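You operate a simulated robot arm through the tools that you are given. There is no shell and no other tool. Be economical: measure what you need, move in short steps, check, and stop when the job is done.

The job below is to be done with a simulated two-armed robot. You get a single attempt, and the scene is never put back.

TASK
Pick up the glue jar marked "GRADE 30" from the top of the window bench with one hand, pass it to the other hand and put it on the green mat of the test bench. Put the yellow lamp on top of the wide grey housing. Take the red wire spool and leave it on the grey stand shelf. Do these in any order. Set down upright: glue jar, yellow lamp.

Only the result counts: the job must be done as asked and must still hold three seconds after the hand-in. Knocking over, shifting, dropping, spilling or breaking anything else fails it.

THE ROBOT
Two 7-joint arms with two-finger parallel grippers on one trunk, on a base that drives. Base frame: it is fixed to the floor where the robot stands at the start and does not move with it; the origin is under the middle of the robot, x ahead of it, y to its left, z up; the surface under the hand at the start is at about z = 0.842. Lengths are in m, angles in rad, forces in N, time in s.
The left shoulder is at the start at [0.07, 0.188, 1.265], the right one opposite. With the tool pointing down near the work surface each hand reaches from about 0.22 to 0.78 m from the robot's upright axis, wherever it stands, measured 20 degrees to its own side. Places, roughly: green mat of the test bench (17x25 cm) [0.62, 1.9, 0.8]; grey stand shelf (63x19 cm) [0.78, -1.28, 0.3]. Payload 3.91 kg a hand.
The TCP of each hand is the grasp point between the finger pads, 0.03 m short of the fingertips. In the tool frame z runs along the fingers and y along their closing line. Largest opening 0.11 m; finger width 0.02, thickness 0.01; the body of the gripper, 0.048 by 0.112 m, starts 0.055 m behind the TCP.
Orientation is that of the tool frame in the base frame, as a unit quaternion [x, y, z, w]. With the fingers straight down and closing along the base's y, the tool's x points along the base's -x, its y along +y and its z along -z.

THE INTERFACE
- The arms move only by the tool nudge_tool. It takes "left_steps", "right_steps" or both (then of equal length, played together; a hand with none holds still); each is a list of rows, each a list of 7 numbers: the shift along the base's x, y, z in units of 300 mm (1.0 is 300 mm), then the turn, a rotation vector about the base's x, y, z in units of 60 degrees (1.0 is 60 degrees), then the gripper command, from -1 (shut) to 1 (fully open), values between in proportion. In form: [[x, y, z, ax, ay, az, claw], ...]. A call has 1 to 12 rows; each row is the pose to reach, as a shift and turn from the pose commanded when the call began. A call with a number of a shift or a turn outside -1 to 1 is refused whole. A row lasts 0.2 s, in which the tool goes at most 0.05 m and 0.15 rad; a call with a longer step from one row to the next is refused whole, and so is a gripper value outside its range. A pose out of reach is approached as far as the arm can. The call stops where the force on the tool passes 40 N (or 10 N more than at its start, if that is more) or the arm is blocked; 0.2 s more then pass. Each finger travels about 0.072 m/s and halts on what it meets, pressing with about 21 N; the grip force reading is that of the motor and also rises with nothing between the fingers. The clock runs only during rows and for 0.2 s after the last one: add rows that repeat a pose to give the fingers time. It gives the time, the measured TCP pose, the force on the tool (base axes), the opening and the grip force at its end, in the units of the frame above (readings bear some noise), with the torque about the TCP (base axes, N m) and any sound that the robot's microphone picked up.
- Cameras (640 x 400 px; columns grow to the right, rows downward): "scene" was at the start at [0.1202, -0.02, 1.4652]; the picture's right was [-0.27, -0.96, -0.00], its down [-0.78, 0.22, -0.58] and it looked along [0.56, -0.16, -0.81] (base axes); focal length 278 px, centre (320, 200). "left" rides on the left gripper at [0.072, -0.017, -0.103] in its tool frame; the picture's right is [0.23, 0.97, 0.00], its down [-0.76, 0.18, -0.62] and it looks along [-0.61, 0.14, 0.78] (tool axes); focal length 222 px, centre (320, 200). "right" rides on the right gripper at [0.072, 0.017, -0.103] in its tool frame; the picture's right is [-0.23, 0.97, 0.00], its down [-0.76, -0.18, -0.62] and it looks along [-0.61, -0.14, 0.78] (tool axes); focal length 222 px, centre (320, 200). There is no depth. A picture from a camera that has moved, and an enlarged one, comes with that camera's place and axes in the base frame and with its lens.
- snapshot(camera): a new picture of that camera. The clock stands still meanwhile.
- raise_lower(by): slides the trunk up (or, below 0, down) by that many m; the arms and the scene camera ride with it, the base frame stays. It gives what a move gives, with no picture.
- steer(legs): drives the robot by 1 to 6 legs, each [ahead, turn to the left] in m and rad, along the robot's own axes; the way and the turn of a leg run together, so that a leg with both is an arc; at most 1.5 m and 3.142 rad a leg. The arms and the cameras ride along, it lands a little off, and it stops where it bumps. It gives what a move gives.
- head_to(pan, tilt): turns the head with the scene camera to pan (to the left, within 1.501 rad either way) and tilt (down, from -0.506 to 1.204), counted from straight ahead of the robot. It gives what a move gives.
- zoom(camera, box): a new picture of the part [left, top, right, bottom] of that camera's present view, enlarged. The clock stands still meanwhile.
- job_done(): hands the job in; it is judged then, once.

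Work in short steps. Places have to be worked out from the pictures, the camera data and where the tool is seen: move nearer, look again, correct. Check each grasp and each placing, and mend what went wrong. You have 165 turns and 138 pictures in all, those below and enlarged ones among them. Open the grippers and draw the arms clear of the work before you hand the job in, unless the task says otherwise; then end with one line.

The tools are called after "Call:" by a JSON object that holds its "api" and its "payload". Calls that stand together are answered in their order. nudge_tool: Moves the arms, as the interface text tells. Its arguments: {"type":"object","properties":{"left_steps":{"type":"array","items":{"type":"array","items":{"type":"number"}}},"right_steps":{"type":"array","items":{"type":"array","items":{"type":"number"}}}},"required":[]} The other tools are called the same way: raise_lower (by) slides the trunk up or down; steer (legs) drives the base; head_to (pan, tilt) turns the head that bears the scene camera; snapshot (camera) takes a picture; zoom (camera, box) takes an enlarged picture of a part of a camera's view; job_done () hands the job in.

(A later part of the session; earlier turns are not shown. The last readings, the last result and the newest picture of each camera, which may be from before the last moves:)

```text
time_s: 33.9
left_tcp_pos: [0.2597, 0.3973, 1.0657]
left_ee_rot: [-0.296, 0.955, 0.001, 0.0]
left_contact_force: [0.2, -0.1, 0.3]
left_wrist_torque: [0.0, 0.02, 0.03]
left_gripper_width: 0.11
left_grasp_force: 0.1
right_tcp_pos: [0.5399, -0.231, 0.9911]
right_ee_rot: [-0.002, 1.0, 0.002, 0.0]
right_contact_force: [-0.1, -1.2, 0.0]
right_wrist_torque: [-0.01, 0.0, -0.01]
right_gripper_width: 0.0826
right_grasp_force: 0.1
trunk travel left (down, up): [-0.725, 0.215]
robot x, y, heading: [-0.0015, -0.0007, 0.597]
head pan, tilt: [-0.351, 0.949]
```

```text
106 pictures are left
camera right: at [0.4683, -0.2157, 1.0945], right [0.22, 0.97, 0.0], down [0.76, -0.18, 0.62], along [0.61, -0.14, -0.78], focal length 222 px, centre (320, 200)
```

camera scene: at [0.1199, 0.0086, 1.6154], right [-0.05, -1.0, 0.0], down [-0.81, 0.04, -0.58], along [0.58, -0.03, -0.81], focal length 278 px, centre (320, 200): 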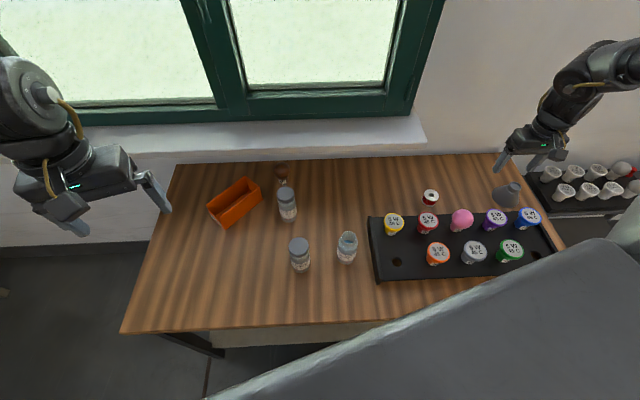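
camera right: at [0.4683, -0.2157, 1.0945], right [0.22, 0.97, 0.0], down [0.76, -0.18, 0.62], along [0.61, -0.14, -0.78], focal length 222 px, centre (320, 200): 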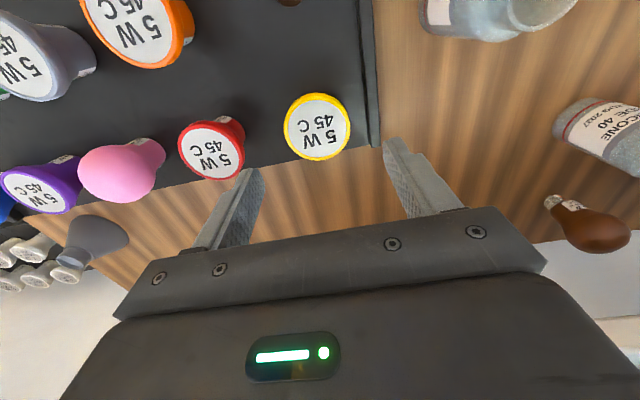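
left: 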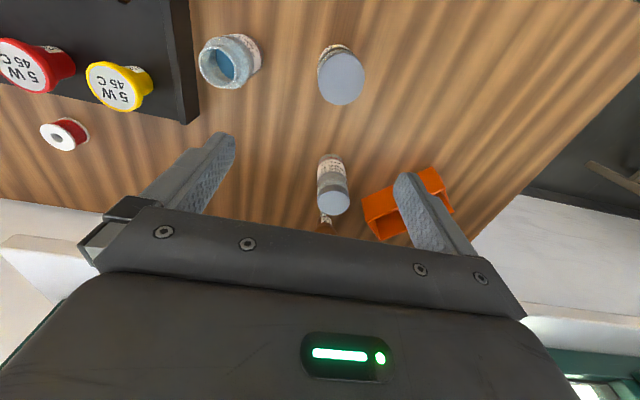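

Lamp at [0.538,-0.234,0.90] again. I descend to 0.93.

Call:
{"api": "nudge_tool", "payload": {"right_steps": [[-0.005, -0.01, -0.1, 0, 0, 0, 0.5], [-0.005, -0.01, -0.2, 0, 0, 0, 0.5]]}}

Call:
{"api": "snapshot", "payload": {"camera": "right"}}

Call:
{"api": "zoom", "payload": {"camera": "scene", "box": [380, 160, 572, 280]}}

```text
time_s: 34.5
left_tcp_pos: [0.2602, 0.3965, 1.0661]
left_ee_rot: [-0.296, 0.955, 0.001, -0.002]
left_contact_force: [0.7, -0.5, 0.5]
left_wrist_torque: [-0.04, 0.01, 0.01]
left_gripper_width: 0.1097
left_grasp_force: 0.1
right_tcp_pos: [0.5425, -0.2345, 0.9293]
right_ee_rot: [-0.001, 1.0, 0.003, 0.002]
right_contact_force: [-0.3, -0.4, 0.6]
right_wrist_torque: [0.0, 0.03, -0.01]
right_gripper_width: 0.0826
right_grasp_force: 0.1
trunk travel left (down, up): [-0.725, 0.215]
robot x, y, heading: [-0.0037, -0.0023, 0.598]
head pan, tilt: [-0.351, 0.949]
```

```text
105 pictures are left
camera right: at [0.4689, -0.2194, 1.033], right [0.22, 0.97, 0.01], down [0.76, -0.18, 0.62], along [0.61, -0.14, -0.78], focal length 222 px, centre (320, 200)
```

right: 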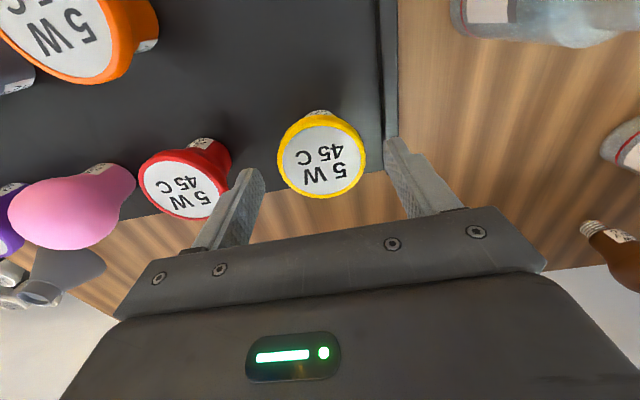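

```text
3.33 times, centred on (476, 220) of scene
camera zoom: at [0.1135, 0.0447, 1.4153], right [0.24, -0.97, 0.0], down [-0.79, -0.2, -0.58], along [0.56, 0.14, -0.81], focal length 926 px, centre (-200, 133)
```

zoom: 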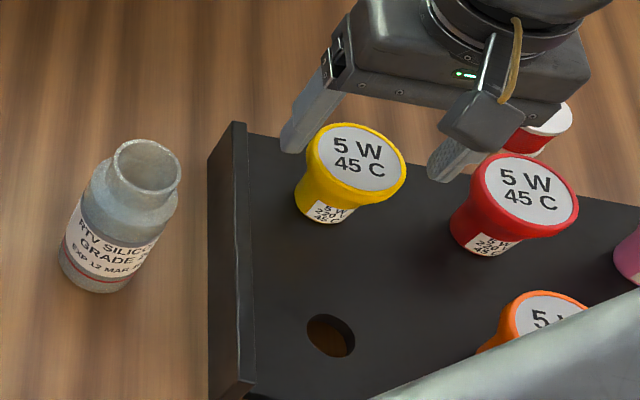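

Fingers straddle the lamp head well. I descend to TCP 0.892 and close.

Call:
{"api": "nudge_tool", "payload": {"right_steps": [[-0.005, 0, -0.06, 0, 0, 0, 0.5], [-0.005, 0, -0.123, 0, 0, 0, 0.5], [-0.005, 0, -0.123, 0, 0, 0, 0.1], [-0.005, 0, -0.123, 0, 0, 0, -0.4], [-0.005, 0, -0.123, 0, 0, 0, -0.4]]}}

Call:
{"api": "zoom", "payload": {"camera": "scene", "box": [380, 160, 572, 280]}}

```text
time_s: 35.7
left_tcp_pos: [0.26, 0.3985, 1.0657]
left_ee_rot: [-0.295, 0.956, 0.001, -0.001]
left_contact_force: [-0.4, 0.7, 0.3]
left_wrist_torque: [0.01, 0.03, 0.01]
left_gripper_width: 0.1102
left_grasp_force: 0.0
right_tcp_pos: [0.5388, -0.2341, 0.8942]
right_ee_rot: [-0.002, 1.0, 0.002, 0.001]
right_contact_force: [-0.2, 0.0, 0.6]
right_wrist_torque: [0.01, -0.01, -0.03]
right_gripper_width: 0.0587
right_grasp_force: 21.0
trunk travel left (down, up): [-0.725, 0.215]
robot x, y, heading: [-0.0033, 0.0, 0.599]
head pan, tilt: [-0.351, 0.949]
```

```text
3.33 times, centred on (476, 220) of scene
camera zoom: at [0.1123, 0.0452, 1.4153], right [0.24, -0.97, 0.0], down [-0.79, -0.2, -0.58], along [0.56, 0.14, -0.81], focal length 926 px, centre (-200, 133)
```

zoom: 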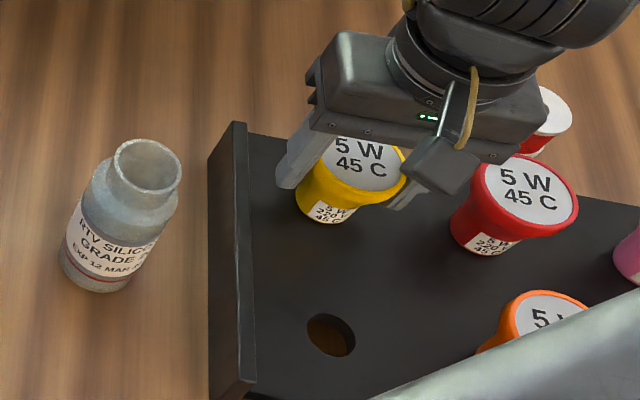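

Gripped (0.0587 m, 21 N). I lift straight up.

Call:
{"api": "nudge_tool", "payload": {"right_steps": [[0, 0, 0.1, 0, 0, 0, -0.5], [0, 0, 0.22, 0, 0, 0, -0.5], [0, 0, 0.35, 0, 0, 0, -0.5], [0, 0, 0.5, 0, 0, 0, -0.5], [0, 0, 0.65, 0, 0, 0, -0.5]]}}

Call:
{"api": "snapshot", "payload": {"camera": "right"}}

Call:
{"api": "zoom", "payload": {"camera": "scene", "box": [380, 80, 572, 200]}}

```text
time_s: 36.9
left_tcp_pos: [0.2593, 0.3986, 1.0652]
left_ee_rot: [-0.294, 0.956, 0.0, 0.0]
left_contact_force: [-0.5, -0.1, 0.3]
left_wrist_torque: [0.02, 0.04, 0.05]
left_gripper_width: 0.1096
left_grasp_force: 0.0
right_tcp_pos: [0.5367, -0.2323, 1.0898]
right_ee_rot: [-0.001, 1.0, 0.001, 0.001]
right_contact_force: [-0.1, 0.6, -0.8]
right_wrist_torque: [0.02, -0.04, 0.02]
right_gripper_width: 0.0588
right_grasp_force: 21.1
trunk travel left (down, up): [-0.725, 0.215]
robot x, y, heading: [-0.0012, 0.0027, 0.594]
head pan, tilt: [-0.351, 0.949]
```

```text
102 pictures are left
camera right: at [0.4646, -0.218, 1.1928], right [0.22, 0.97, 0.0], down [0.76, -0.18, 0.62], along [0.61, -0.14, -0.78], focal length 222 px, centre (320, 200)
```

right: 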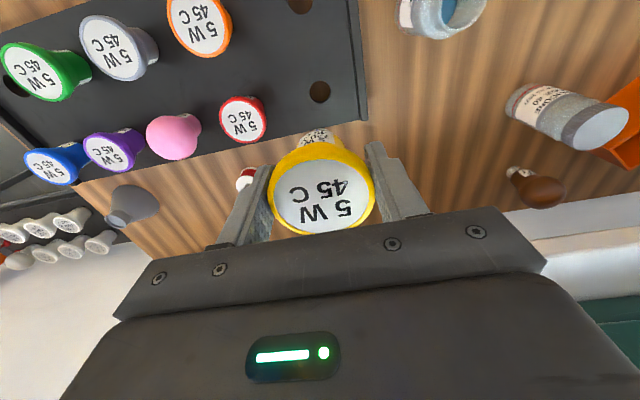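

```text
3.33 times, centred on (476, 140) of scene
camera zoom: at [0.1103, 0.0459, 1.4154], right [0.24, -0.97, 0.0], down [-0.79, -0.2, -0.58], along [0.57, 0.14, -0.81], focal length 926 px, centre (-200, 400)
```

zoom: 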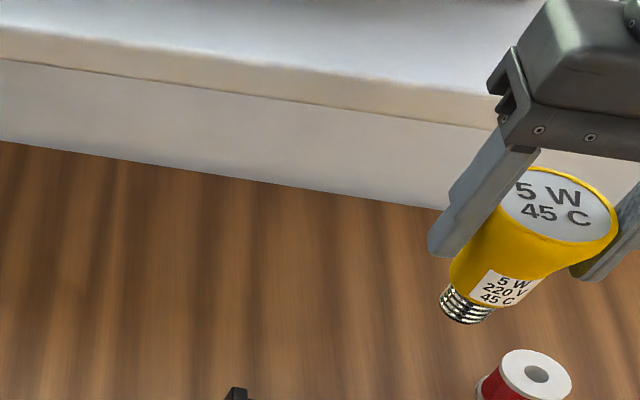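

Lamp held upright, E27 cap hanging below. The cone is out of reach from here, so I turn to face left, back up 0.35 m along the bench, and turn back to heading ~0.5.

Call:
{"api": "steer", "payload": {"legs": [[0, 0.975], [-0.35, 0], [0, -1.07]]}}

Call:
{"api": "head_to", "payload": {"pan": -0.9, "tilt": 0.8}}

Call:
{"api": "snapshot", "payload": {"camera": "scene"}}

Call:
{"api": "snapshot", "payload": {"camera": "right"}}

```text
time_s: 44.4
left_tcp_pos: [0.2968, 0.0208, 1.0643]
left_ee_rot: [-0.248, 0.969, 0.001, 0.0]
left_contact_force: [-0.1, -0.1, 0.4]
left_wrist_torque: [0.01, 0.0, 0.01]
left_gripper_width: 0.1098
left_grasp_force: 0.0
right_tcp_pos: [0.5131, -0.634, 1.0888]
right_ee_rot: [0.047, 0.999, 0.001, 0.001]
right_contact_force: [0.8, -0.1, -1.1]
right_wrist_torque: [0.04, -0.02, 0.0]
right_gripper_width: 0.0591
right_grasp_force: 21.9
trunk travel left (down, up): [-0.725, 0.215]
robot x, y, heading: [-0.0023, -0.3528, 0.503]
head pan, tilt: [-0.351, 0.949]
```

```text
time_s: 45.3
left_tcp_pos: [0.2964, 0.0219, 1.0665]
left_ee_rot: [-0.248, 0.969, 0.0, 0.0]
left_contact_force: [0.3, 0.7, -0.7]
left_wrist_torque: [-0.01, 0.04, -0.02]
left_gripper_width: 0.1099
left_grasp_force: 0.0
right_tcp_pos: [0.5129, -0.6334, 1.0867]
right_ee_rot: [0.046, 0.999, 0.002, 0.001]
right_contact_force: [-0.6, 0.0, -0.7]
right_wrist_torque: [0.0, 0.01, 0.01]
right_gripper_width: 0.059
right_grasp_force: 20.8
trunk travel left (down, up): [-0.725, 0.215]
robot x, y, heading: [-0.0004, -0.3485, 0.499]
head pan, tilt: [-0.901, 0.799]
```

```text
100 pictures are left
camera scene: at [0.1174, -0.357, 1.4268], right [-0.39, -0.92, 0.0], down [-0.66, 0.28, -0.7], along [0.64, -0.27, -0.72], focal length 278 px, centre (320, 200)
```

scene: 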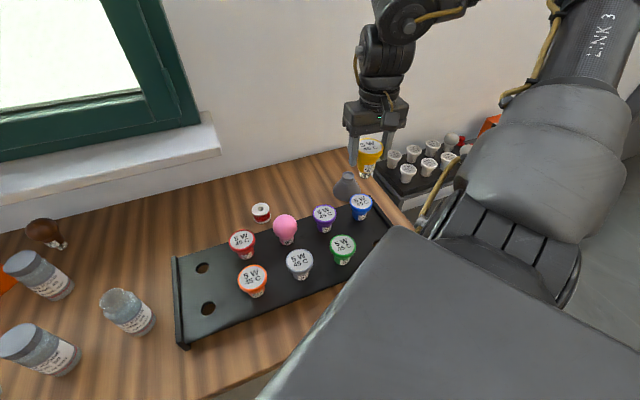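

```text
99 pictures are left
camera right: at [0.442, -0.6116, 1.1916], right [0.32, 0.95, 0.0], down [0.74, -0.25, 0.62], along [0.59, -0.19, -0.78], focal length 222 px, centre (320, 200)
```

right: 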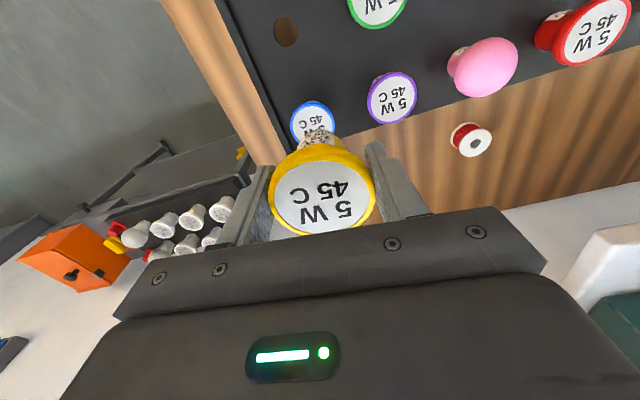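

The lamp is still held. I zoom on the housing to measure the neck.

Call:
{"api": "zoom", "payload": {"camera": "scene", "box": [290, 120, 418, 200]}}

```text
5.00 times, centred on (354, 160) of scene
camera zoom: at [0.1174, -0.357, 1.4268], right [-0.39, -0.92, 0.0], down [-0.66, 0.28, -0.7], along [0.64, -0.27, -0.72], focal length 1389 px, centre (150, 400)
```

zoom: 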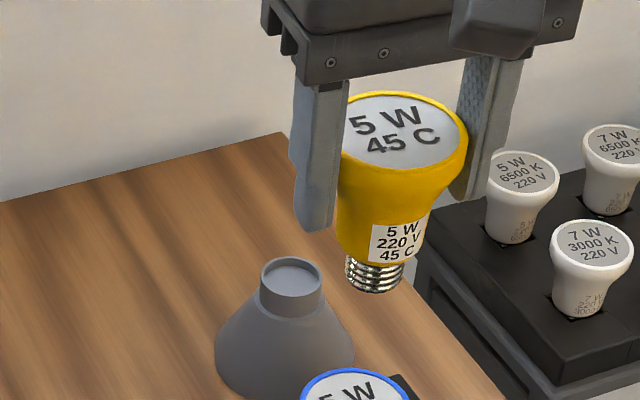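

Triangulation over three views puts the neck rim at about [0.664,-0.678,0.884]; the lamp's cap tip is about 0.077 below the TCP. I move above the neck with the tip at ~0.95.

Call:
{"api": "nudge_tool", "payload": {"right_steps": [[0.12, -0.04, 0, 0, 0, 0, -0.5], [0.24, -0.08, 0, 0, 0, 0, -0.5], [0.36, -0.11, 0, 0, 0, 0, -0.5], [0.48, -0.14, 0, 0, 0, 0, -0.5], [0.505, -0.148, -0.1, 0, 0, 0, -0.5], [0.505, -0.148, -0.18, 0, 0, 0, -0.5]]}}

Call:
{"api": "snapshot", "payload": {"camera": "right"}}

Call:
{"api": "zoom", "payload": {"camera": "scene", "box": [290, 120, 418, 200]}}

```text
time_s: 46.7
left_tcp_pos: [0.2971, 0.0211, 1.0651]
left_ee_rot: [-0.248, 0.969, 0.001, 0.0]
left_contact_force: [0.2, 0.5, 0.3]
left_wrist_torque: [0.01, 0.02, 0.0]
left_gripper_width: 0.1097
left_grasp_force: 0.2
right_tcp_pos: [0.6644, -0.678, 1.0344]
right_ee_rot: [0.047, 0.999, 0.002, 0.001]
right_contact_force: [-0.3, -0.9, -1.2]
right_wrist_torque: [0.01, 0.04, 0.0]
right_gripper_width: 0.0588
right_grasp_force: 21.1
trunk travel left (down, up): [-0.725, 0.215]
robot x, y, heading: [-0.0011, -0.3493, 0.501]
head pan, tilt: [-0.901, 0.799]
```

```text
97 pictures are left
camera right: at [0.5932, -0.656, 1.1385], right [0.32, 0.95, 0.0], down [0.74, -0.25, 0.62], along [0.59, -0.19, -0.78], focal length 222 px, centre (320, 200)
```

right: 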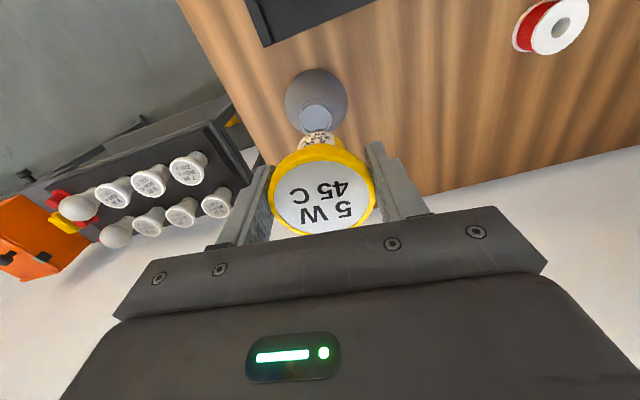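

```text
5.00 times, centred on (354, 160) of scene
camera zoom: at [0.1178, -0.3579, 1.4269], right [-0.39, -0.92, 0.0], down [-0.66, 0.28, -0.7], along [0.64, -0.27, -0.72], focal length 1389 px, centre (150, 400)
```

zoom: 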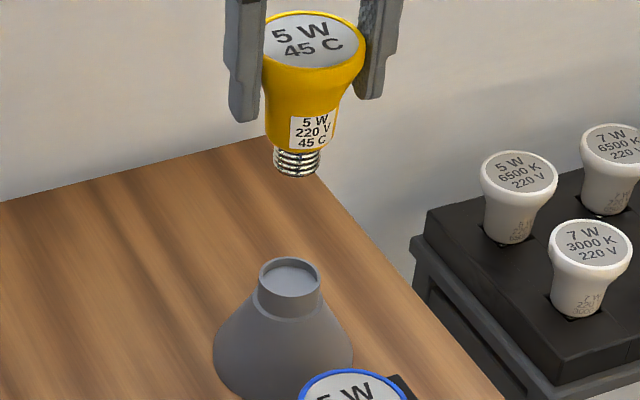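

Alignment in the scene view agrees within ~2 mm. I lower until the cap tip is ~2.5 cm above the rim and check again.

Call:
{"api": "nudge_tool", "payload": {"right_steps": [[0.005, -0.007, -0.08, 0, 0, 0, -0.5], [0.005, -0.007, -0.16, 0, 0, 0, -0.5]]}}

Call:
{"api": "zoom", "payload": {"camera": "right", "box": [240, 60, 400, 160]}}

Call:
{"api": "zoom", "payload": {"camera": "scene", "box": [314, 130, 394, 180]}}

```text
time_s: 47.3
left_tcp_pos: [0.2971, 0.0206, 1.0652]
left_ee_rot: [-0.248, 0.969, 0.001, -0.001]
left_contact_force: [0.1, -0.7, 0.4]
left_wrist_torque: [-0.02, 0.03, 0.02]
left_gripper_width: 0.11
left_grasp_force: 0.0
right_tcp_pos: [0.6649, -0.6825, 0.9861]
right_ee_rot: [0.046, 0.999, 0.003, 0.001]
right_contact_force: [0.0, 0.3, -0.2]
right_wrist_torque: [0.0, 0.01, -0.02]
right_gripper_width: 0.0589
right_grasp_force: 20.7
trunk travel left (down, up): [-0.725, 0.215]
robot x, y, heading: [-0.0023, -0.3477, 0.502]
head pan, tilt: [-0.901, 0.799]
```

```text
4.00 times, centred on (320, 110) of right
camera zoom: at [0.5956, -0.6597, 1.0891], right [0.32, 0.95, 0.0], down [0.74, -0.25, 0.62], along [0.59, -0.19, -0.78], focal length 888 px, centre (320, 560)
```

zoom: 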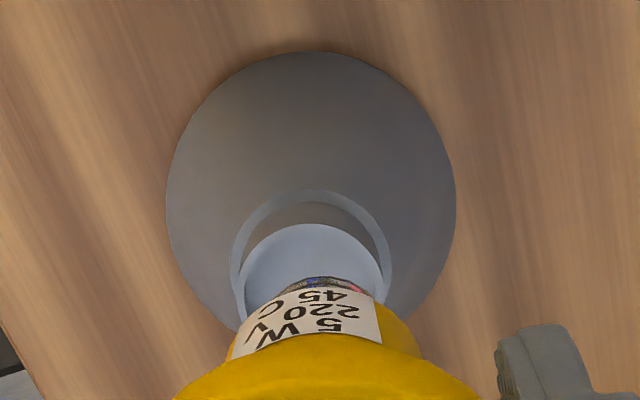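

```text
8.00 times, centred on (354, 155) of scene
camera zoom: at [0.1185, -0.3579, 1.4268], right [-0.39, -0.92, 0.0], down [-0.66, 0.28, -0.7], along [0.64, -0.27, -0.72], focal length 2222 px, centre (48, 560)
```

zoom: 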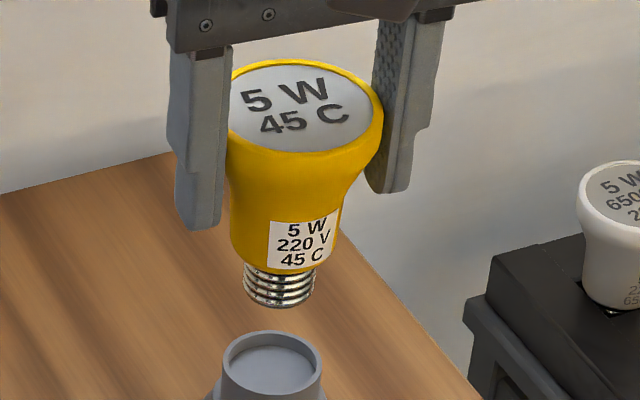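

The neck has a shallow cup wider than the cap. Right-camera offsets suggest the neck is ~3 mm further in x and ~2 mm in -y; I apply that and lower to a few mm above the rim.

Call:
{"api": "nudge_tool", "payload": {"right_steps": [[0.01, 0.0, -0.05, 0, 0, 0, -0.5], [0.01, 0.0, -0.07, 0, 0, 0, -0.5]]}}

Call:
{"api": "zoom", "payload": {"camera": "right", "box": [240, 60, 400, 160]}}

Call:
{"api": "zoom", "payload": {"camera": "scene", "box": [314, 140, 394, 190]}}

```text
time_s: 47.9
left_tcp_pos: [0.2974, 0.0208, 1.0661]
left_ee_rot: [-0.248, 0.969, 0.001, -0.001]
left_contact_force: [-0.8, 1.2, 0.0]
left_wrist_torque: [0.01, 0.01, -0.01]
left_gripper_width: 0.1102
left_grasp_force: 0.1
right_tcp_pos: [0.6685, -0.6813, 0.9655]
right_ee_rot: [0.048, 0.999, 0.002, 0.001]
right_contact_force: [1.1, -0.4, -0.4]
right_wrist_torque: [-0.01, -0.01, -0.01]
right_gripper_width: 0.0588
right_grasp_force: 21.0
trunk travel left (down, up): [-0.725, 0.215]
robot x, y, heading: [-0.0017, -0.3516, 0.499]
head pan, tilt: [-0.901, 0.799]
```

```text
4.00 times, centred on (320, 110) of right
camera zoom: at [0.5987, -0.6593, 1.0685], right [0.32, 0.95, 0.0], down [0.74, -0.25, 0.62], along [0.59, -0.19, -0.78], focal length 888 px, centre (320, 560)
```

zoom: 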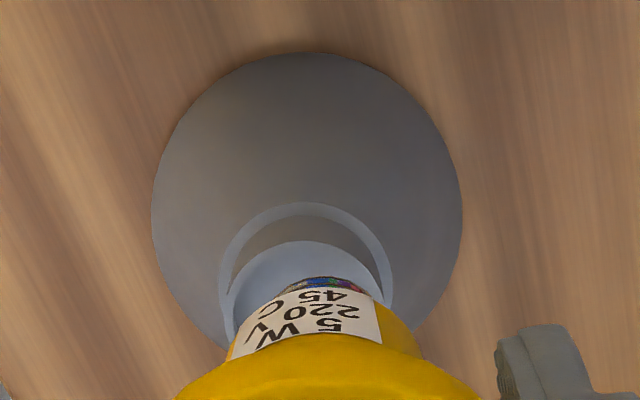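

```text
8.00 times, centred on (354, 165) of scene
camera zoom: at [0.1177, -0.3575, 1.4268], right [-0.39, -0.92, 0.0], down [-0.66, 0.28, -0.7], along [0.64, -0.27, -0.72], focal length 2222 px, centre (48, 480)
```

zoom: 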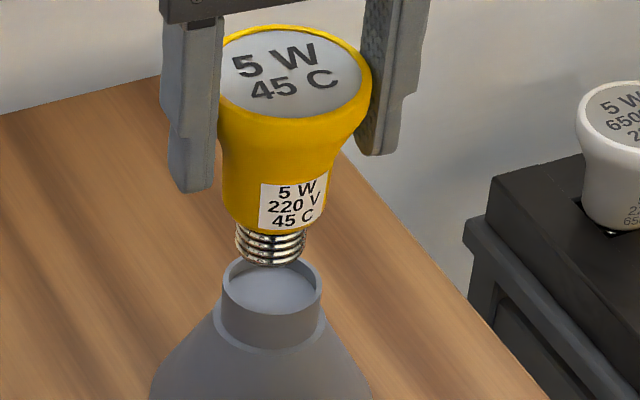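

Centre of the cup is ~3 mm toward -y. I correct and lower to where the tip is expected to enter the cup.

Call:
{"api": "nudge_tool", "payload": {"right_steps": [[-0.002, -0.011, 0, 0, 0, 0, -0.5], [-0.002, -0.011, -0.02, 0, 0, 0, -0.5], [-0.002, -0.011, -0.035, 0, 0, 0, -0.5], [-0.002, -0.011, -0.035, 0, 0, 0, -0.5]]}}

Call:
{"api": "zoom", "payload": {"camera": "right", "box": [240, 60, 400, 160]}}

Call:
{"api": "zoom", "payload": {"camera": "scene", "box": [314, 140, 394, 190]}}

```text
time_s: 48.9
left_tcp_pos: [0.2959, 0.0204, 1.066]
left_ee_rot: [-0.248, 0.969, 0.001, 0.0]
left_contact_force: [0.3, -0.5, -0.3]
left_wrist_torque: [-0.05, -0.01, -0.04]
left_gripper_width: 0.1099
left_grasp_force: 0.1
right_tcp_pos: [0.6679, -0.6833, 0.9544]
right_ee_rot: [0.046, 0.999, 0.003, 0.001]
right_contact_force: [0.0, -0.5, -0.4]
right_wrist_torque: [-0.01, 0.0, -0.02]
right_gripper_width: 0.0588
right_grasp_force: 21.0
trunk travel left (down, up): [-0.725, 0.215]
robot x, y, heading: [-0.002, -0.3472, 0.503]
head pan, tilt: [-0.901, 0.799]
```

```text
4.00 times, centred on (320, 110) of right
camera zoom: at [0.5977, -0.6619, 1.0586], right [0.32, 0.95, 0.0], down [0.74, -0.25, 0.62], along [0.59, -0.19, -0.78], focal length 888 px, centre (320, 560)
```

zoom: 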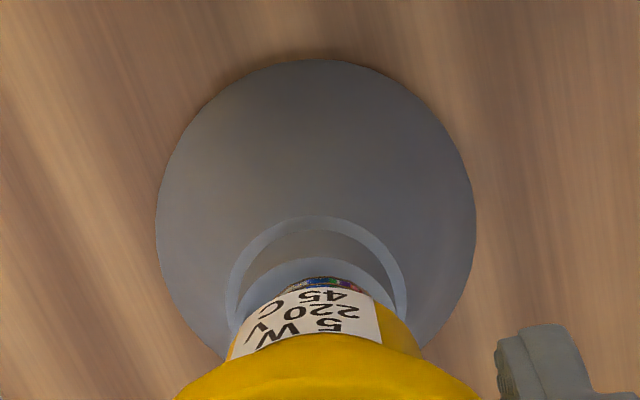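

```text
8.00 times, centred on (354, 165) of scene
camera zoom: at [0.1175, -0.3574, 1.4269], right [-0.39, -0.92, 0.0], down [-0.66, 0.28, -0.7], along [0.64, -0.27, -0.72], focal length 2222 px, centre (48, 480)
```

zoom: 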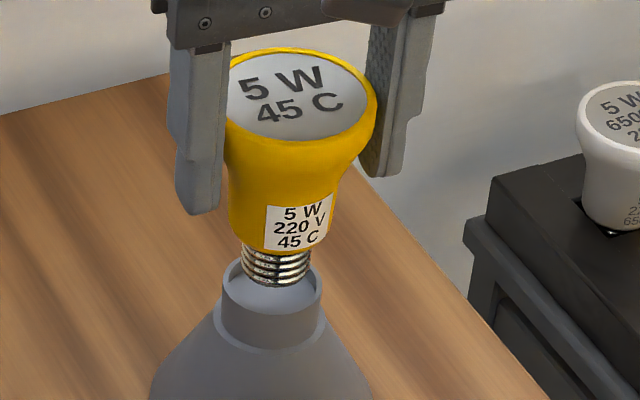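

Centred now in both views, tip at rim level. I continue down in small steps watching force.

Call:
{"api": "nudge_tool", "payload": {"right_steps": [[0, 0, -0.01, 0, 0, 0, -0.5], [0, 0, -0.02, 0, 0, 0, -0.5], [0, 0, -0.027, 0, 0, 0, -0.5], [0, 0, -0.027, 0, 0, 0, -0.5]]}}

Call:
{"api": "zoom", "payload": {"camera": "scene", "box": [314, 140, 394, 190]}}

```text
time_s: 49.9
left_tcp_pos: [0.2957, 0.0214, 1.0657]
left_ee_rot: [-0.248, 0.969, 0.0, 0.0]
left_contact_force: [-1.1, -0.1, -0.5]
left_wrist_torque: [0.0, -0.01, 0.01]
left_gripper_width: 0.1097
left_grasp_force: 0.0
right_tcp_pos: [0.6688, -0.684, 0.9469]
right_ee_rot: [0.046, 0.999, 0.001, 0.001]
right_contact_force: [0.5, -0.1, -0.6]
right_wrist_torque: [0.01, 0.04, -0.01]
right_gripper_width: 0.0591
right_grasp_force: 20.8
trunk travel left (down, up): [-0.725, 0.215]
robot x, y, heading: [-0.0022, -0.3533, 0.504]
head pan, tilt: [-0.901, 0.799]
```

```text
8.00 times, centred on (354, 165) of scene
camera zoom: at [0.1174, -0.3573, 1.4269], right [-0.39, -0.92, 0.0], down [-0.66, 0.28, -0.7], along [0.64, -0.27, -0.72], focal length 2222 px, centre (48, 480)
```

zoom: 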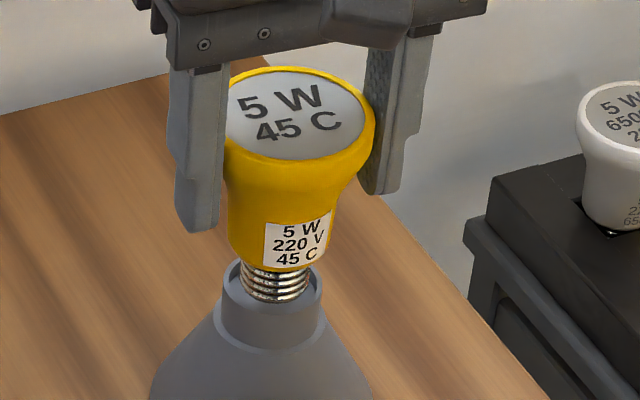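

Cap is inside the cup without force. Continue down.

Call:
{"api": "nudge_tool", "payload": {"right_steps": [[0, 0, -0.007, 0, 0, 0, -0.5], [0, 0, -0.014, 0, 0, 0, -0.5], [0, 0, -0.02, 0, 0, 0, -0.5], [0, 0, -0.02, 0, 0, 0, -0.5]]}}

Call:
{"api": "zoom", "payload": {"camera": "scene", "box": [314, 140, 394, 190]}}

```text
time_s: 50.9
left_tcp_pos: [0.2951, 0.0226, 1.0654]
left_ee_rot: [-0.248, 0.969, 0.0, 0.001]
left_contact_force: [-0.1, -1.1, 0.2]
left_wrist_torque: [-0.03, -0.02, 0.01]
left_gripper_width: 0.1101
left_grasp_force: 0.0
right_tcp_pos: [0.6671, -0.6839, 0.9434]
right_ee_rot: [0.047, 0.999, 0.001, 0.002]
right_contact_force: [1.0, -2.1, 20.3]
right_wrist_torque: [-0.07, -0.13, 0.0]
right_gripper_width: 0.0591
right_grasp_force: 20.9
trunk travel left (down, up): [-0.725, 0.215]
robot x, y, heading: [0.0026, -0.351, 0.499]
head pan, tilt: [-0.901, 0.799]
```

```text
8.00 times, centred on (354, 165) of scene
camera zoom: at [0.1143, -0.3559, 1.4272], right [-0.39, -0.92, 0.0], down [-0.66, 0.28, -0.7], along [0.64, -0.27, -0.72], focal length 2222 px, centre (48, 480)
```

zoom: 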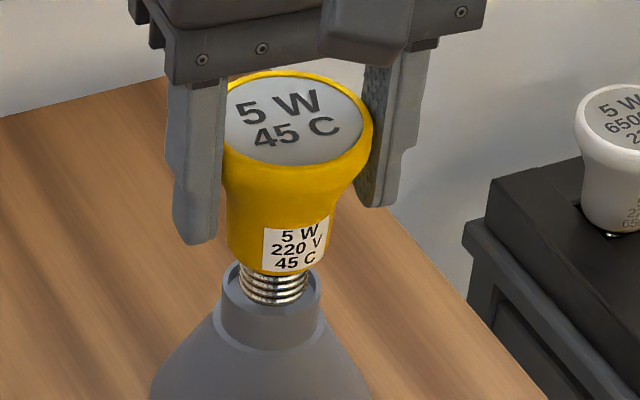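

Contact (20 N) with the cap in the cup. I relieve the pressure by ~1.5 mm and open the fingers gradually.

Call:
{"api": "nudge_tool", "payload": {"right_steps": [[0, 0, 0.006, 0, 0, 0, -0.5], [0, 0, 0.006, 0, 0, 0, 0.1], [0, 0, 0.006, 0, 0, 0, 0.25], [0, 0, 0.006, 0, 0, 0, 0.5], [0, 0, 0.006, 0, 0, 0, 0.5]]}}

Call:
{"api": "zoom", "payload": {"camera": "scene", "box": [314, 140, 394, 190]}}

Call:
{"api": "snapshot", "payload": {"camera": "right"}}

```text
time_s: 52.1
left_tcp_pos: [0.2964, 0.0209, 1.0654]
left_ee_rot: [-0.248, 0.969, 0.001, 0.0]
left_contact_force: [1.2, 0.0, 0.3]
left_wrist_torque: [0.01, 0.0, 0.02]
left_gripper_width: 0.11
left_grasp_force: 0.1
right_tcp_pos: [0.6678, -0.6837, 0.9419]
right_ee_rot: [0.046, 0.999, 0.002, 0.001]
right_contact_force: [0.4, 0.1, 0.7]
right_wrist_torque: [0.02, 0.0, 0.0]
right_gripper_width: 0.0824
right_grasp_force: 0.1
trunk travel left (down, up): [-0.725, 0.215]
robot x, y, heading: [-0.0004, -0.3519, 0.502]
head pan, tilt: [-0.901, 0.799]
```

```text
8.00 times, centred on (354, 165) of scene
camera zoom: at [0.1171, -0.3572, 1.4269], right [-0.39, -0.92, 0.0], down [-0.66, 0.28, -0.7], along [0.64, -0.27, -0.72], focal length 2222 px, centre (48, 480)
```

zoom: 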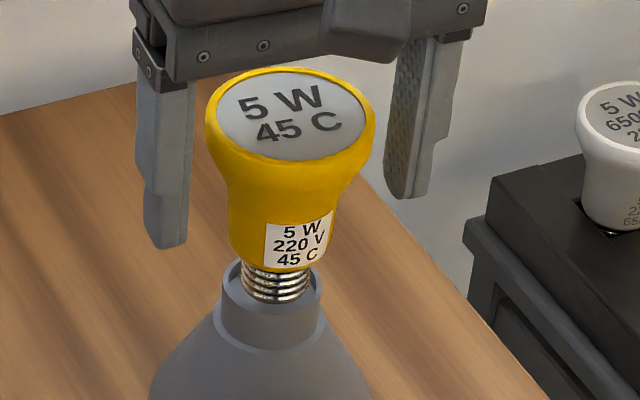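

```text
86 pictures are left
camera right: at [0.5975, -0.662, 1.0461], right [0.32, 0.95, 0.0], down [0.74, -0.25, 0.62], along [0.59, -0.19, -0.78], focal length 222 px, centre (320, 200)
```

right: 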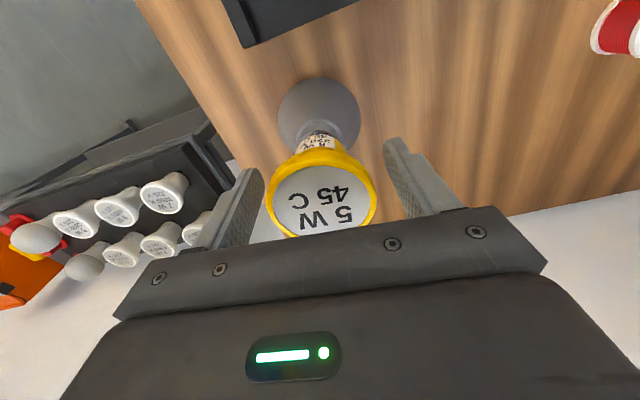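

The lamp stands in the cup upright. I lift the hand straight up 0.15 m and draw back a bit.

Call:
{"api": "nudge_tool", "payload": {"right_steps": [[0, 0, 0.12, 0, 0, 0, 0.5], [0, 0, 0.26, 0, 0, 0, 0.5], [0, 0, 0.4, 0, 0, 0, 0.5], [0, 0.05, 0.52, 0, 0, 0, 0.5], [-0.12, 0.1, 0.6, 0, 0, 0, 0.5], [-0.26, 0.1, 0.6, 0, 0, 0, 0.5], [-0.4, 0.1, 0.6, 0, 0, 0, 0.5]]}}

Call:
{"api": "steer", "payload": {"legs": [[0, 0.4]]}}

Call:
{"api": "snapshot", "payload": {"camera": "scene"}}

Call:
{"api": "snapshot", "payload": {"camera": "right"}}

```text
time_s: 53.7
left_tcp_pos: [0.2954, 0.0207, 1.0658]
left_ee_rot: [-0.248, 0.969, 0.001, 0.0]
left_contact_force: [0.0, 0.2, 0.0]
left_wrist_torque: [0.02, 0.02, 0.0]
left_gripper_width: 0.1099
left_grasp_force: 0.0
right_tcp_pos: [0.5462, -0.6538, 1.1229]
right_ee_rot: [0.047, 0.999, 0.002, 0.001]
right_contact_force: [-0.3, 0.3, -0.6]
right_wrist_torque: [-0.01, 0.01, 0.01]
right_gripper_width: 0.0825
right_grasp_force: 0.1
trunk travel left (down, up): [-0.725, 0.215]
robot x, y, heading: [0.0003, -0.3526, 0.501]
head pan, tilt: [-0.901, 0.799]
```

```text
time_s: 55.3
left_tcp_pos: [0.1293, 0.1078, 1.0652]
left_ee_rot: [-0.435, 0.9, 0.001, 0.001]
left_contact_force: [0.3, -0.4, -0.7]
left_wrist_torque: [-0.01, 0.0, -0.01]
left_gripper_width: 0.1101
left_grasp_force: 0.1
right_tcp_pos: [0.6228, -0.4171, 1.123]
right_ee_rot: [-0.153, 0.988, 0.002, 0.0]
right_contact_force: [-0.1, -0.5, -0.4]
right_wrist_torque: [0.03, 0.01, -0.01]
right_gripper_width: 0.0827
right_grasp_force: 0.1
trunk travel left (down, up): [-0.725, 0.215]
robot x, y, heading: [0.0004, -0.3493, 0.901]
head pan, tilt: [-0.901, 0.799]
```

```text
85 pictures are left
camera scene: at [0.1113, -0.311, 1.4268], right [0.0, -1.0, 0.0], down [-0.72, 0.0, -0.7], along [0.7, 0.0, -0.72], focal length 278 px, centre (320, 200)
```

scene: 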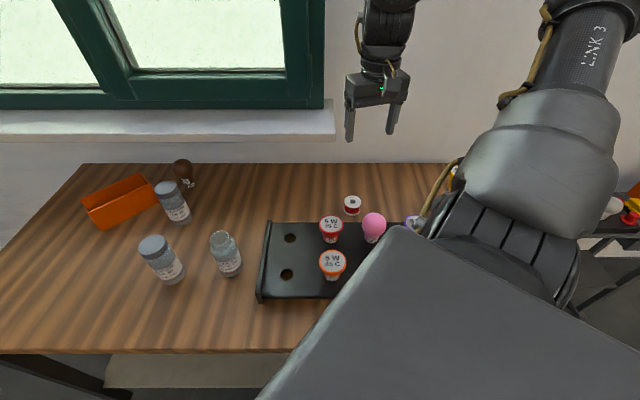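

```text
84 pictures are left
camera right: at [0.5489, -0.4238, 1.2258], right [-0.08, 1.0, 0.0], down [0.78, 0.06, 0.62], along [0.62, 0.05, -0.78], focal length 222 px, centre (320, 200)
```

right: 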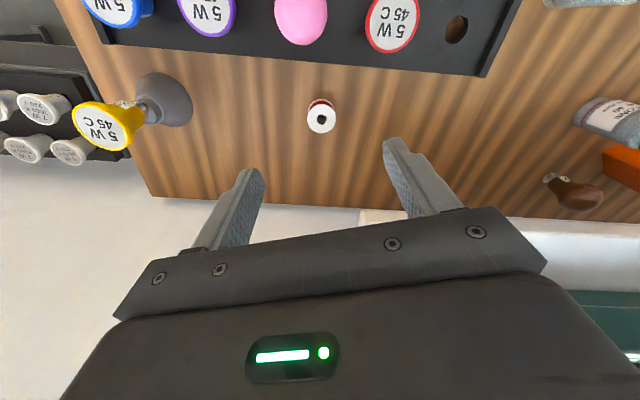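

Lamp still standing. Spool top at about [0.680,-0.411,0.829]. I zoom on the spool to estimate its height and the bench level.

Call:
{"api": "zoom", "payload": {"camera": "scene", "box": [320, 180, 384, 220]}}

Call:
{"api": "nudge_tool", "payload": {"right_steps": [[0.06, 0, -0.1, 0, 0, -0.1, 0.5], [0.13, 0.01, -0.25, 0, 0, -0.2, 0.5], [0.19, 0.02, -0.4, 0, 0, -0.29, 0.5], [0.19, 0.02, -0.54, 0, 0, -0.29, 0.5], [0.19, 0.02, -0.62, 0, 0, -0.29, 0.5]]}}

Call:
{"api": "snapshot", "payload": {"camera": "right"}}

```text
10.00 times, centred on (352, 200) of scene
camera zoom: at [0.1113, -0.311, 1.4268], right [0.0, -1.0, 0.0], down [-0.72, 0.0, -0.7], along [0.7, 0.0, -0.72], focal length 2778 px, centre (0, 200)
```

zoom: 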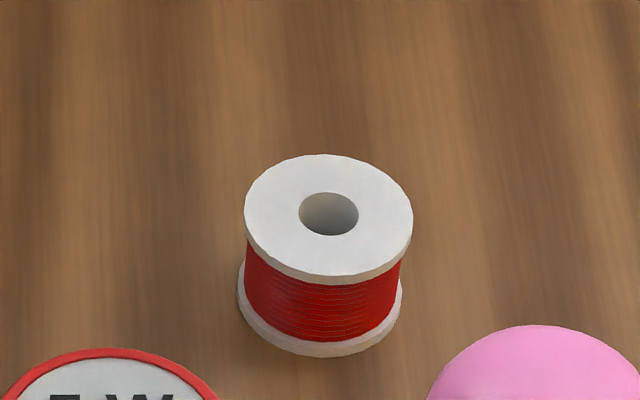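

```text
time_s: 56.5
left_tcp_pos: [0.1297, 0.1079, 1.0647]
left_ee_rot: [-0.435, 0.9, 0.0, -0.001]
left_contact_force: [0.1, -0.6, 0.2]
left_wrist_torque: [-0.01, -0.01, 0.01]
left_gripper_width: 0.1099
left_grasp_force: 0.0
right_tcp_pos: [0.6792, -0.4112, 0.937]
right_ee_rot: [-0.001, 1.0, 0.002, 0.001]
right_contact_force: [-0.4, 0.2, 0.1]
right_wrist_torque: [-0.01, 0.0, 0.01]
right_gripper_width: 0.0824
right_grasp_force: 0.1
trunk travel left (down, up): [-0.725, 0.215]
robot x, y, heading: [-0.0013, -0.3488, 0.901]
head pan, tilt: [-0.901, 0.799]
```

```text
82 pictures are left
camera right: at [0.6069, -0.3966, 1.0395], right [0.23, 0.97, 0.0], down [0.76, -0.18, 0.62], along [0.61, -0.14, -0.78], focal length 222 px, centre (320, 200)
```

right: 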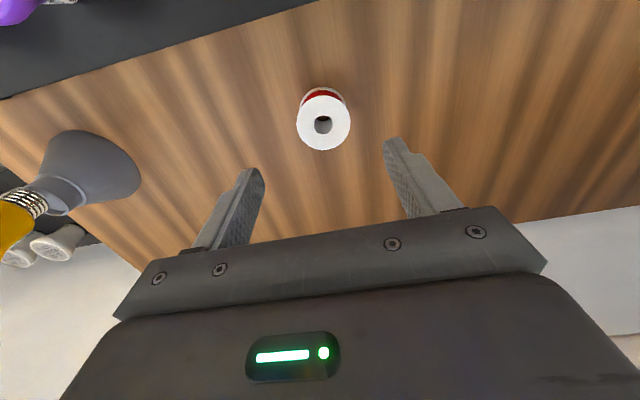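

Spool: flange ≈0.05, height ≈0.036, bench ≈0.792. I descend to TCP 0.832 around it.

Call:
{"api": "nudge_tool", "payload": {"right_steps": [[-0.002, 0.005, -0.12, 0, 0, 0, 0.5], [-0.002, 0.005, -0.24, 0, 0, 0, 0.5], [-0.002, 0.005, -0.31, 0, 0, 0, 0.5], [-0.002, 0.005, -0.35, 0, 0, 0, 0.5]]}}

Call:
{"api": "snapshot", "payload": {"camera": "right"}}

Call:
{"api": "zoom", "payload": {"camera": "scene", "box": [304, 160, 400, 220]}}

```text
time_s: 57.5
left_tcp_pos: [0.1284, 0.1078, 1.0663]
left_ee_rot: [-0.436, 0.9, 0.001, -0.001]
left_contact_force: [0.3, 0.0, 0.1]
left_wrist_torque: [0.01, 0.01, 0.01]
left_gripper_width: 0.1102
left_grasp_force: 0.0
right_tcp_pos: [0.6785, -0.4086, 0.8321]
right_ee_rot: [-0.001, 1.0, 0.002, 0.001]
right_contact_force: [0.9, 0.1, 0.3]
right_wrist_torque: [0.0, -0.01, 0.0]
right_gripper_width: 0.0827
right_grasp_force: 0.1
trunk travel left (down, up): [-0.725, 0.215]
robot x, y, heading: [-0.0003, -0.3485, 0.899]
head pan, tilt: [-0.901, 0.799]
```

```text
81 pictures are left
camera right: at [0.6065, -0.3937, 0.9357], right [0.23, 0.97, 0.0], down [0.76, -0.18, 0.62], along [0.61, -0.14, -0.78], focal length 222 px, centre (320, 200)
```

right: 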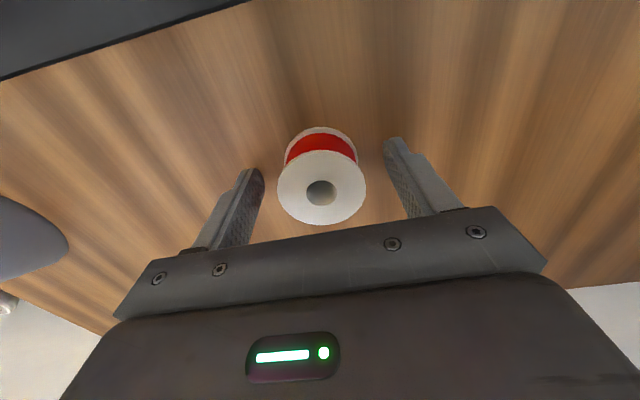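

```text
6.67 times, centred on (352, 190) of scene
camera zoom: at [0.1117, -0.3106, 1.4268], right [0.0, -1.0, 0.0], down [-0.72, 0.0, -0.7], along [0.7, 0.0, -0.72], focal length 1852 px, centre (107, 267)
```

zoom: 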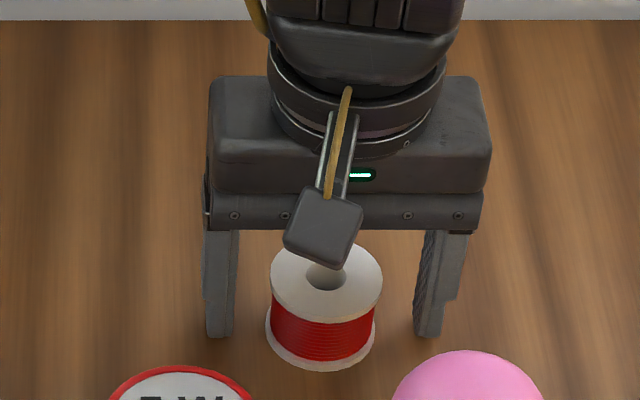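

Well centred. I lower 4 mm more and close.

Call:
{"api": "nudge_tool", "payload": {"right_steps": [[0, 0, -0.013, 0, 0, 0, 0.5], [0, 0, -0.013, 0, 0, 0, 0], [0, 0, -0.013, 0, 0, 0, -0.5], [0, 0, -0.013, 0, 0, 0, -0.5]]}}

Call:
{"api": "nudge_tool", "payload": {"right_steps": [[0, 0, 0.1, 0, 0, 0, -0.5], [0, 0, 0.25, 0, 0, 0, -0.5], [0, 0, 0.4, 0, 0, 0, -0.5], [0, 0, 0.55, 0, 0, 0, -0.5], [0, 0, 0.7, 0, 0, 0, -0.5], [-0.1, 0, 0.8, 0, 0, 0, -0.5], [-0.25, 0, 0.8, 0, 0, 0, -0.5], [-0.4, 0, 0.8, 0, 0, 0, -0.5]]}}

Call:
{"api": "snapshot", "payload": {"camera": "right"}}

```text
time_s: 58.5
left_tcp_pos: [0.128, 0.1062, 1.0658]
left_ee_rot: [-0.435, 0.9, 0.002, 0.001]
left_contact_force: [0.0, 0.6, 0.2]
left_wrist_torque: [0.0, 0.0, 0.02]
left_gripper_width: 0.11
left_grasp_force: 0.0
right_tcp_pos: [0.6775, -0.4088, 0.8313]
right_ee_rot: [-0.001, 1.0, 0.001, 0.002]
right_contact_force: [0.1, -4.3, 15.3]
right_wrist_torque: [-0.56, 0.03, 0.01]
right_gripper_width: 0.0496
right_grasp_force: 21.4
trunk travel left (down, up): [-0.725, 0.215]
robot x, y, heading: [-0.0002, -0.3516, 0.899]
head pan, tilt: [-0.901, 0.799]
```

```text
time_s: 60.3
left_tcp_pos: [0.1288, 0.1078, 1.0656]
left_ee_rot: [-0.435, 0.9, 0.001, 0.0]
left_contact_force: [-0.3, 0.5, 0.9]
left_wrist_torque: [0.0, -0.05, 0.0]
left_gripper_width: 0.1101
left_grasp_force: 0.1
right_tcp_pos: [0.6528, -0.4037, 1.0738]
right_ee_rot: [-0.001, 1.0, 0.001, 0.002]
right_contact_force: [0.1, -0.6, -1.5]
right_wrist_torque: [0.0, -0.02, 0.01]
right_gripper_width: 0.0493
right_grasp_force: 20.6
right hand out of reach, approached as far as the arm can: row 6, 7, 8
trunk travel left (down, up): [-0.725, 0.215]
robot x, y, heading: [-0.0016, -0.3471, 0.9]
head pan, tilt: [-0.901, 0.799]
```

```text
79 pictures are left
camera right: at [0.5815, -0.3885, 1.1768], right [0.23, 0.97, 0.0], down [0.76, -0.18, 0.62], along [0.61, -0.14, -0.78], focal length 222 px, centre (320, 200)
```

right: 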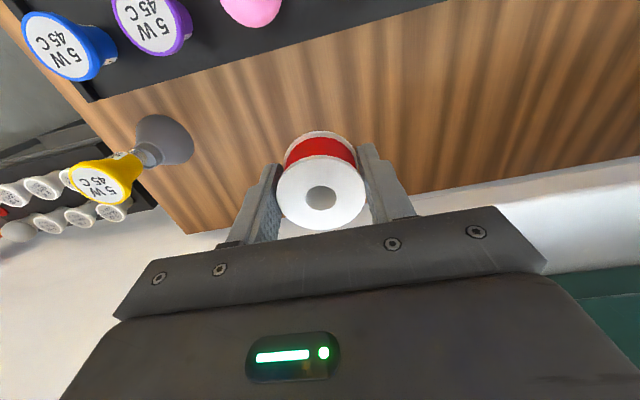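

Spool held (0.0493 m); fingertips touched at bench z≈0.80. Now I drive toward the stand: turn right to face -y, go 0.65 m, and turn back to face ahead, then look.

Call:
{"api": "steer", "payload": {"legs": [[0, -2.47], [0.65, 0], [0, 1.4]]}}

Call:
{"api": "head_to", "payload": {"pan": -0.2, "tilt": 0.8}}

Call:
{"api": "snapshot", "payload": {"camera": "scene"}}

```text
time_s: 73.4
left_tcp_pos: [0.4196, -0.9082, 1.0653]
left_ee_rot: [0.105, 0.995, 0.002, 0.001]
left_contact_force: [-0.3, 0.9, 0.4]
left_wrist_torque: [-0.02, 0.01, 0.02]
left_gripper_width: 0.1101
left_grasp_force: 0.0
right_tcp_pos: [0.1952, -1.608, 1.0737]
right_ee_rot: [0.526, 0.85, 0.001, 0.002]
right_contact_force: [-0.4, 0.9, -0.5]
right_wrist_torque: [-0.02, 0.0, -0.01]
right_gripper_width: 0.0494
right_grasp_force: 20.9
trunk travel left (down, up): [-0.725, 0.215]
robot x, y, heading: [-0.0473, -0.9967, -0.213]
head pan, tilt: [-0.901, 0.799]
```

```text
time_s: 74.5
left_tcp_pos: [0.4187, -0.9093, 1.0658]
left_ee_rot: [0.105, 0.994, 0.002, 0.001]
left_contact_force: [0.4, 0.1, 0.3]
left_wrist_torque: [-0.03, 0.01, 0.06]
left_gripper_width: 0.11
left_grasp_force: 0.1
right_tcp_pos: [0.1948, -1.6079, 1.0729]
right_ee_rot: [0.526, 0.85, 0.001, 0.002]
right_contact_force: [-1.0, -0.2, -0.8]
right_wrist_torque: [0.01, -0.02, 0.02]
right_gripper_width: 0.0495
right_grasp_force: 21.1
trunk travel left (down, up): [-0.725, 0.215]
robot x, y, heading: [-0.0495, -0.9955, -0.215]
head pan, tilt: [-0.201, 0.799]
```

```text
78 pictures are left
camera scene: at [0.0748, -1.0395, 1.4269], right [-0.4, -0.92, 0.0], down [-0.66, 0.29, -0.7], along [0.64, -0.28, -0.72], focal length 278 px, centre (320, 200)
```

scene: 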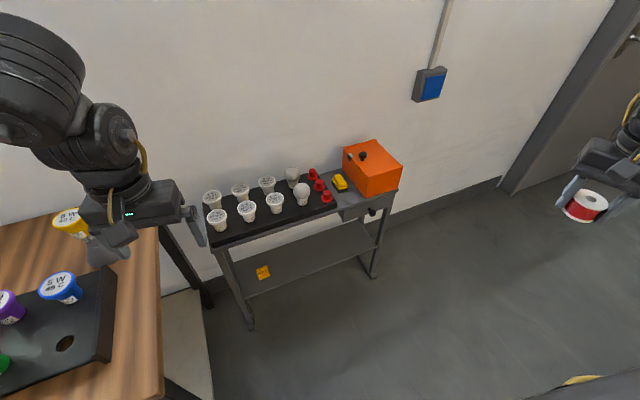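

The shelf lies under the stand's top (front edge x≈0.68, y −0.95…−1.58). I'll approach from the front with a tilted tool; first I move the robot further right (y≈−1.33) so the left arm stays clear of the bench when the trunk goes down.

Call:
{"api": "steer", "payload": {"legs": [[0, -1.355], [0.33, 0], [0, 1.77]]}}

Call:
{"api": "head_to", "payload": {"pan": 0.0, "tilt": 0.85}}

Call:
{"api": "snapshot", "payload": {"camera": "scene"}}

```text
time_s: 84.3
left_tcp_pos: [0.3552, -1.0777, 1.0659]
left_ee_rot: [-0.08, 0.997, 0.002, 0.0]
left_contact_force: [0.5, 0.4, 0.2]
left_wrist_torque: [0.01, -0.02, 0.03]
left_gripper_width: 0.1098
left_grasp_force: 0.1
right_tcp_pos: [0.3963, -1.8102, 1.0738]
right_ee_rot: [0.361, 0.933, 0.001, 0.002]
right_contact_force: [0.1, 0.0, -0.9]
right_wrist_torque: [-0.02, 0.01, -0.02]
right_gripper_width: 0.0493
right_grasp_force: 20.9
trunk travel left (down, up): [-0.725, 0.215]
robot x, y, heading: [-0.0552, -1.3276, 0.16]
head pan, tilt: [-0.201, 0.799]
```

```text
time_s: 85.0
left_tcp_pos: [0.354, -1.0764, 1.0652]
left_ee_rot: [-0.08, 0.997, 0.002, 0.0]
left_contact_force: [0.2, 0.4, -0.1]
left_wrist_torque: [0.03, 0.02, -0.03]
left_gripper_width: 0.11
left_grasp_force: 0.1
right_tcp_pos: [0.3963, -1.809, 1.0728]
right_ee_rot: [0.361, 0.933, 0.0, 0.001]
right_contact_force: [-0.7, 0.4, -1.8]
right_wrist_torque: [0.01, -0.01, 0.02]
right_gripper_width: 0.0494
right_grasp_force: 21.3
trunk travel left (down, up): [-0.725, 0.215]
robot x, y, heading: [-0.0489, -1.3279, 0.16]
head pan, tilt: [0.0, 0.85]
```

```text
77 pictures are left
camera scene: at [0.0764, -1.3073, 1.4229], right [0.16, -0.99, 0.0], down [-0.74, -0.12, -0.66], along [0.65, 0.1, -0.75], focal length 278 px, centre (320, 200)
```

scene: 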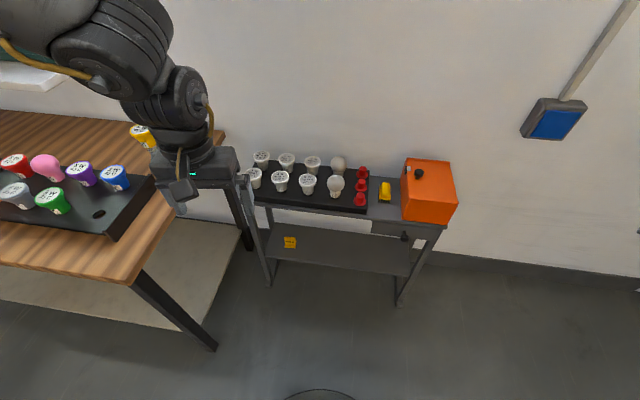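

The shelf is free except a tag at left. A better stance: robot near (0.15,-1.65) facing ~+1.0 rad so the left arm is over free floor. I first draw the right hand in, then drive.

Call:
{"api": "nudge_tool", "payload": {"right_steps": [[-0.1, 0.11, 0, 0, 0, 0, -0.5], [-0.2, 0.22, 0, 0, 0, 0, -0.5], [-0.3, 0.33, 0, 0, 0, 0, -0.5]]}}

Call:
{"api": "steer", "payload": {"legs": [[0, -1.175], [0.38, 0], [0, 1.7]]}}

Call:
{"api": "head_to", "payload": {"pan": -0.5, "tilt": 0.9}}

Call:
{"api": "snapshot", "payload": {"camera": "scene"}}

```text
time_s: 85.8
left_tcp_pos: [0.3546, -1.0783, 1.0645]
left_ee_rot: [-0.081, 0.997, 0.002, 0.0]
left_contact_force: [-0.1, 0.5, 0.6]
left_wrist_torque: [-0.04, 0.01, 0.0]
left_gripper_width: 0.11
left_grasp_force: 0.0
right_tcp_pos: [0.3963, -1.8094, 1.0747]
right_ee_rot: [0.361, 0.933, 0.001, 0.002]
right_contact_force: [-0.2, -0.1, -1.5]
right_wrist_torque: [0.02, 0.03, -0.02]
right_gripper_width: 0.0493
right_grasp_force: 20.8
right hand out of reach, approached as far as the arm can: row 1, 2, 3
trunk travel left (down, up): [-0.725, 0.215]
robot x, y, heading: [-0.0486, -1.3274, 0.164]
head pan, tilt: [0.0, 0.85]
```

```text
time_s: 95.3
left_tcp_pos: [0.3645, -1.228, 1.0651]
left_ee_rot: [-0.351, 0.936, 0.002, 0.0]
left_contact_force: [0.1, 0.7, 0.2]
left_wrist_torque: [0.0, -0.01, -0.01]
left_gripper_width: 0.1102
left_grasp_force: 0.1
right_tcp_pos: [0.79, -1.8258, 1.0728]
right_ee_rot: [0.088, 0.996, 0.003, 0.0]
right_contact_force: [-0.2, -0.1, -1.1]
right_wrist_torque: [-0.01, 0.02, 0.01]
right_gripper_width: 0.0494
right_grasp_force: 21.0
trunk travel left (down, up): [-0.725, 0.215]
robot x, y, heading: [0.1545, -1.6535, 0.717]
head pan, tilt: [0.0, 0.85]
```

```text
time_s: 96.2
left_tcp_pos: [0.3653, -1.2273, 1.0653]
left_ee_rot: [-0.352, 0.936, 0.002, -0.001]
left_contact_force: [-0.7, 0.5, 0.0]
left_wrist_torque: [0.0, 0.03, 0.0]
left_gripper_width: 0.1101
left_grasp_force: 0.1
right_tcp_pos: [0.7895, -1.8262, 1.0736]
right_ee_rot: [0.088, 0.996, 0.003, 0.001]
right_contact_force: [-0.1, 0.6, -1.4]
right_wrist_torque: [-0.01, 0.01, 0.01]
right_gripper_width: 0.0491
right_grasp_force: 21.4
trunk travel left (down, up): [-0.725, 0.215]
robot x, y, heading: [0.1547, -1.6552, 0.713]
head pan, tilt: [-0.499, 0.901]
```

```text
76 pictures are left
camera scene: at [0.2664, -1.6052, 1.419], right [0.22, -0.98, 0.0], down [-0.77, -0.17, -0.62], along [0.61, 0.14, -0.78], focal length 278 px, centre (320, 200)
```

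scene: 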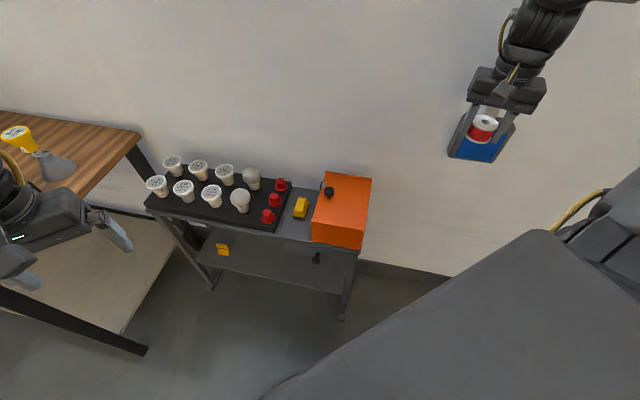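

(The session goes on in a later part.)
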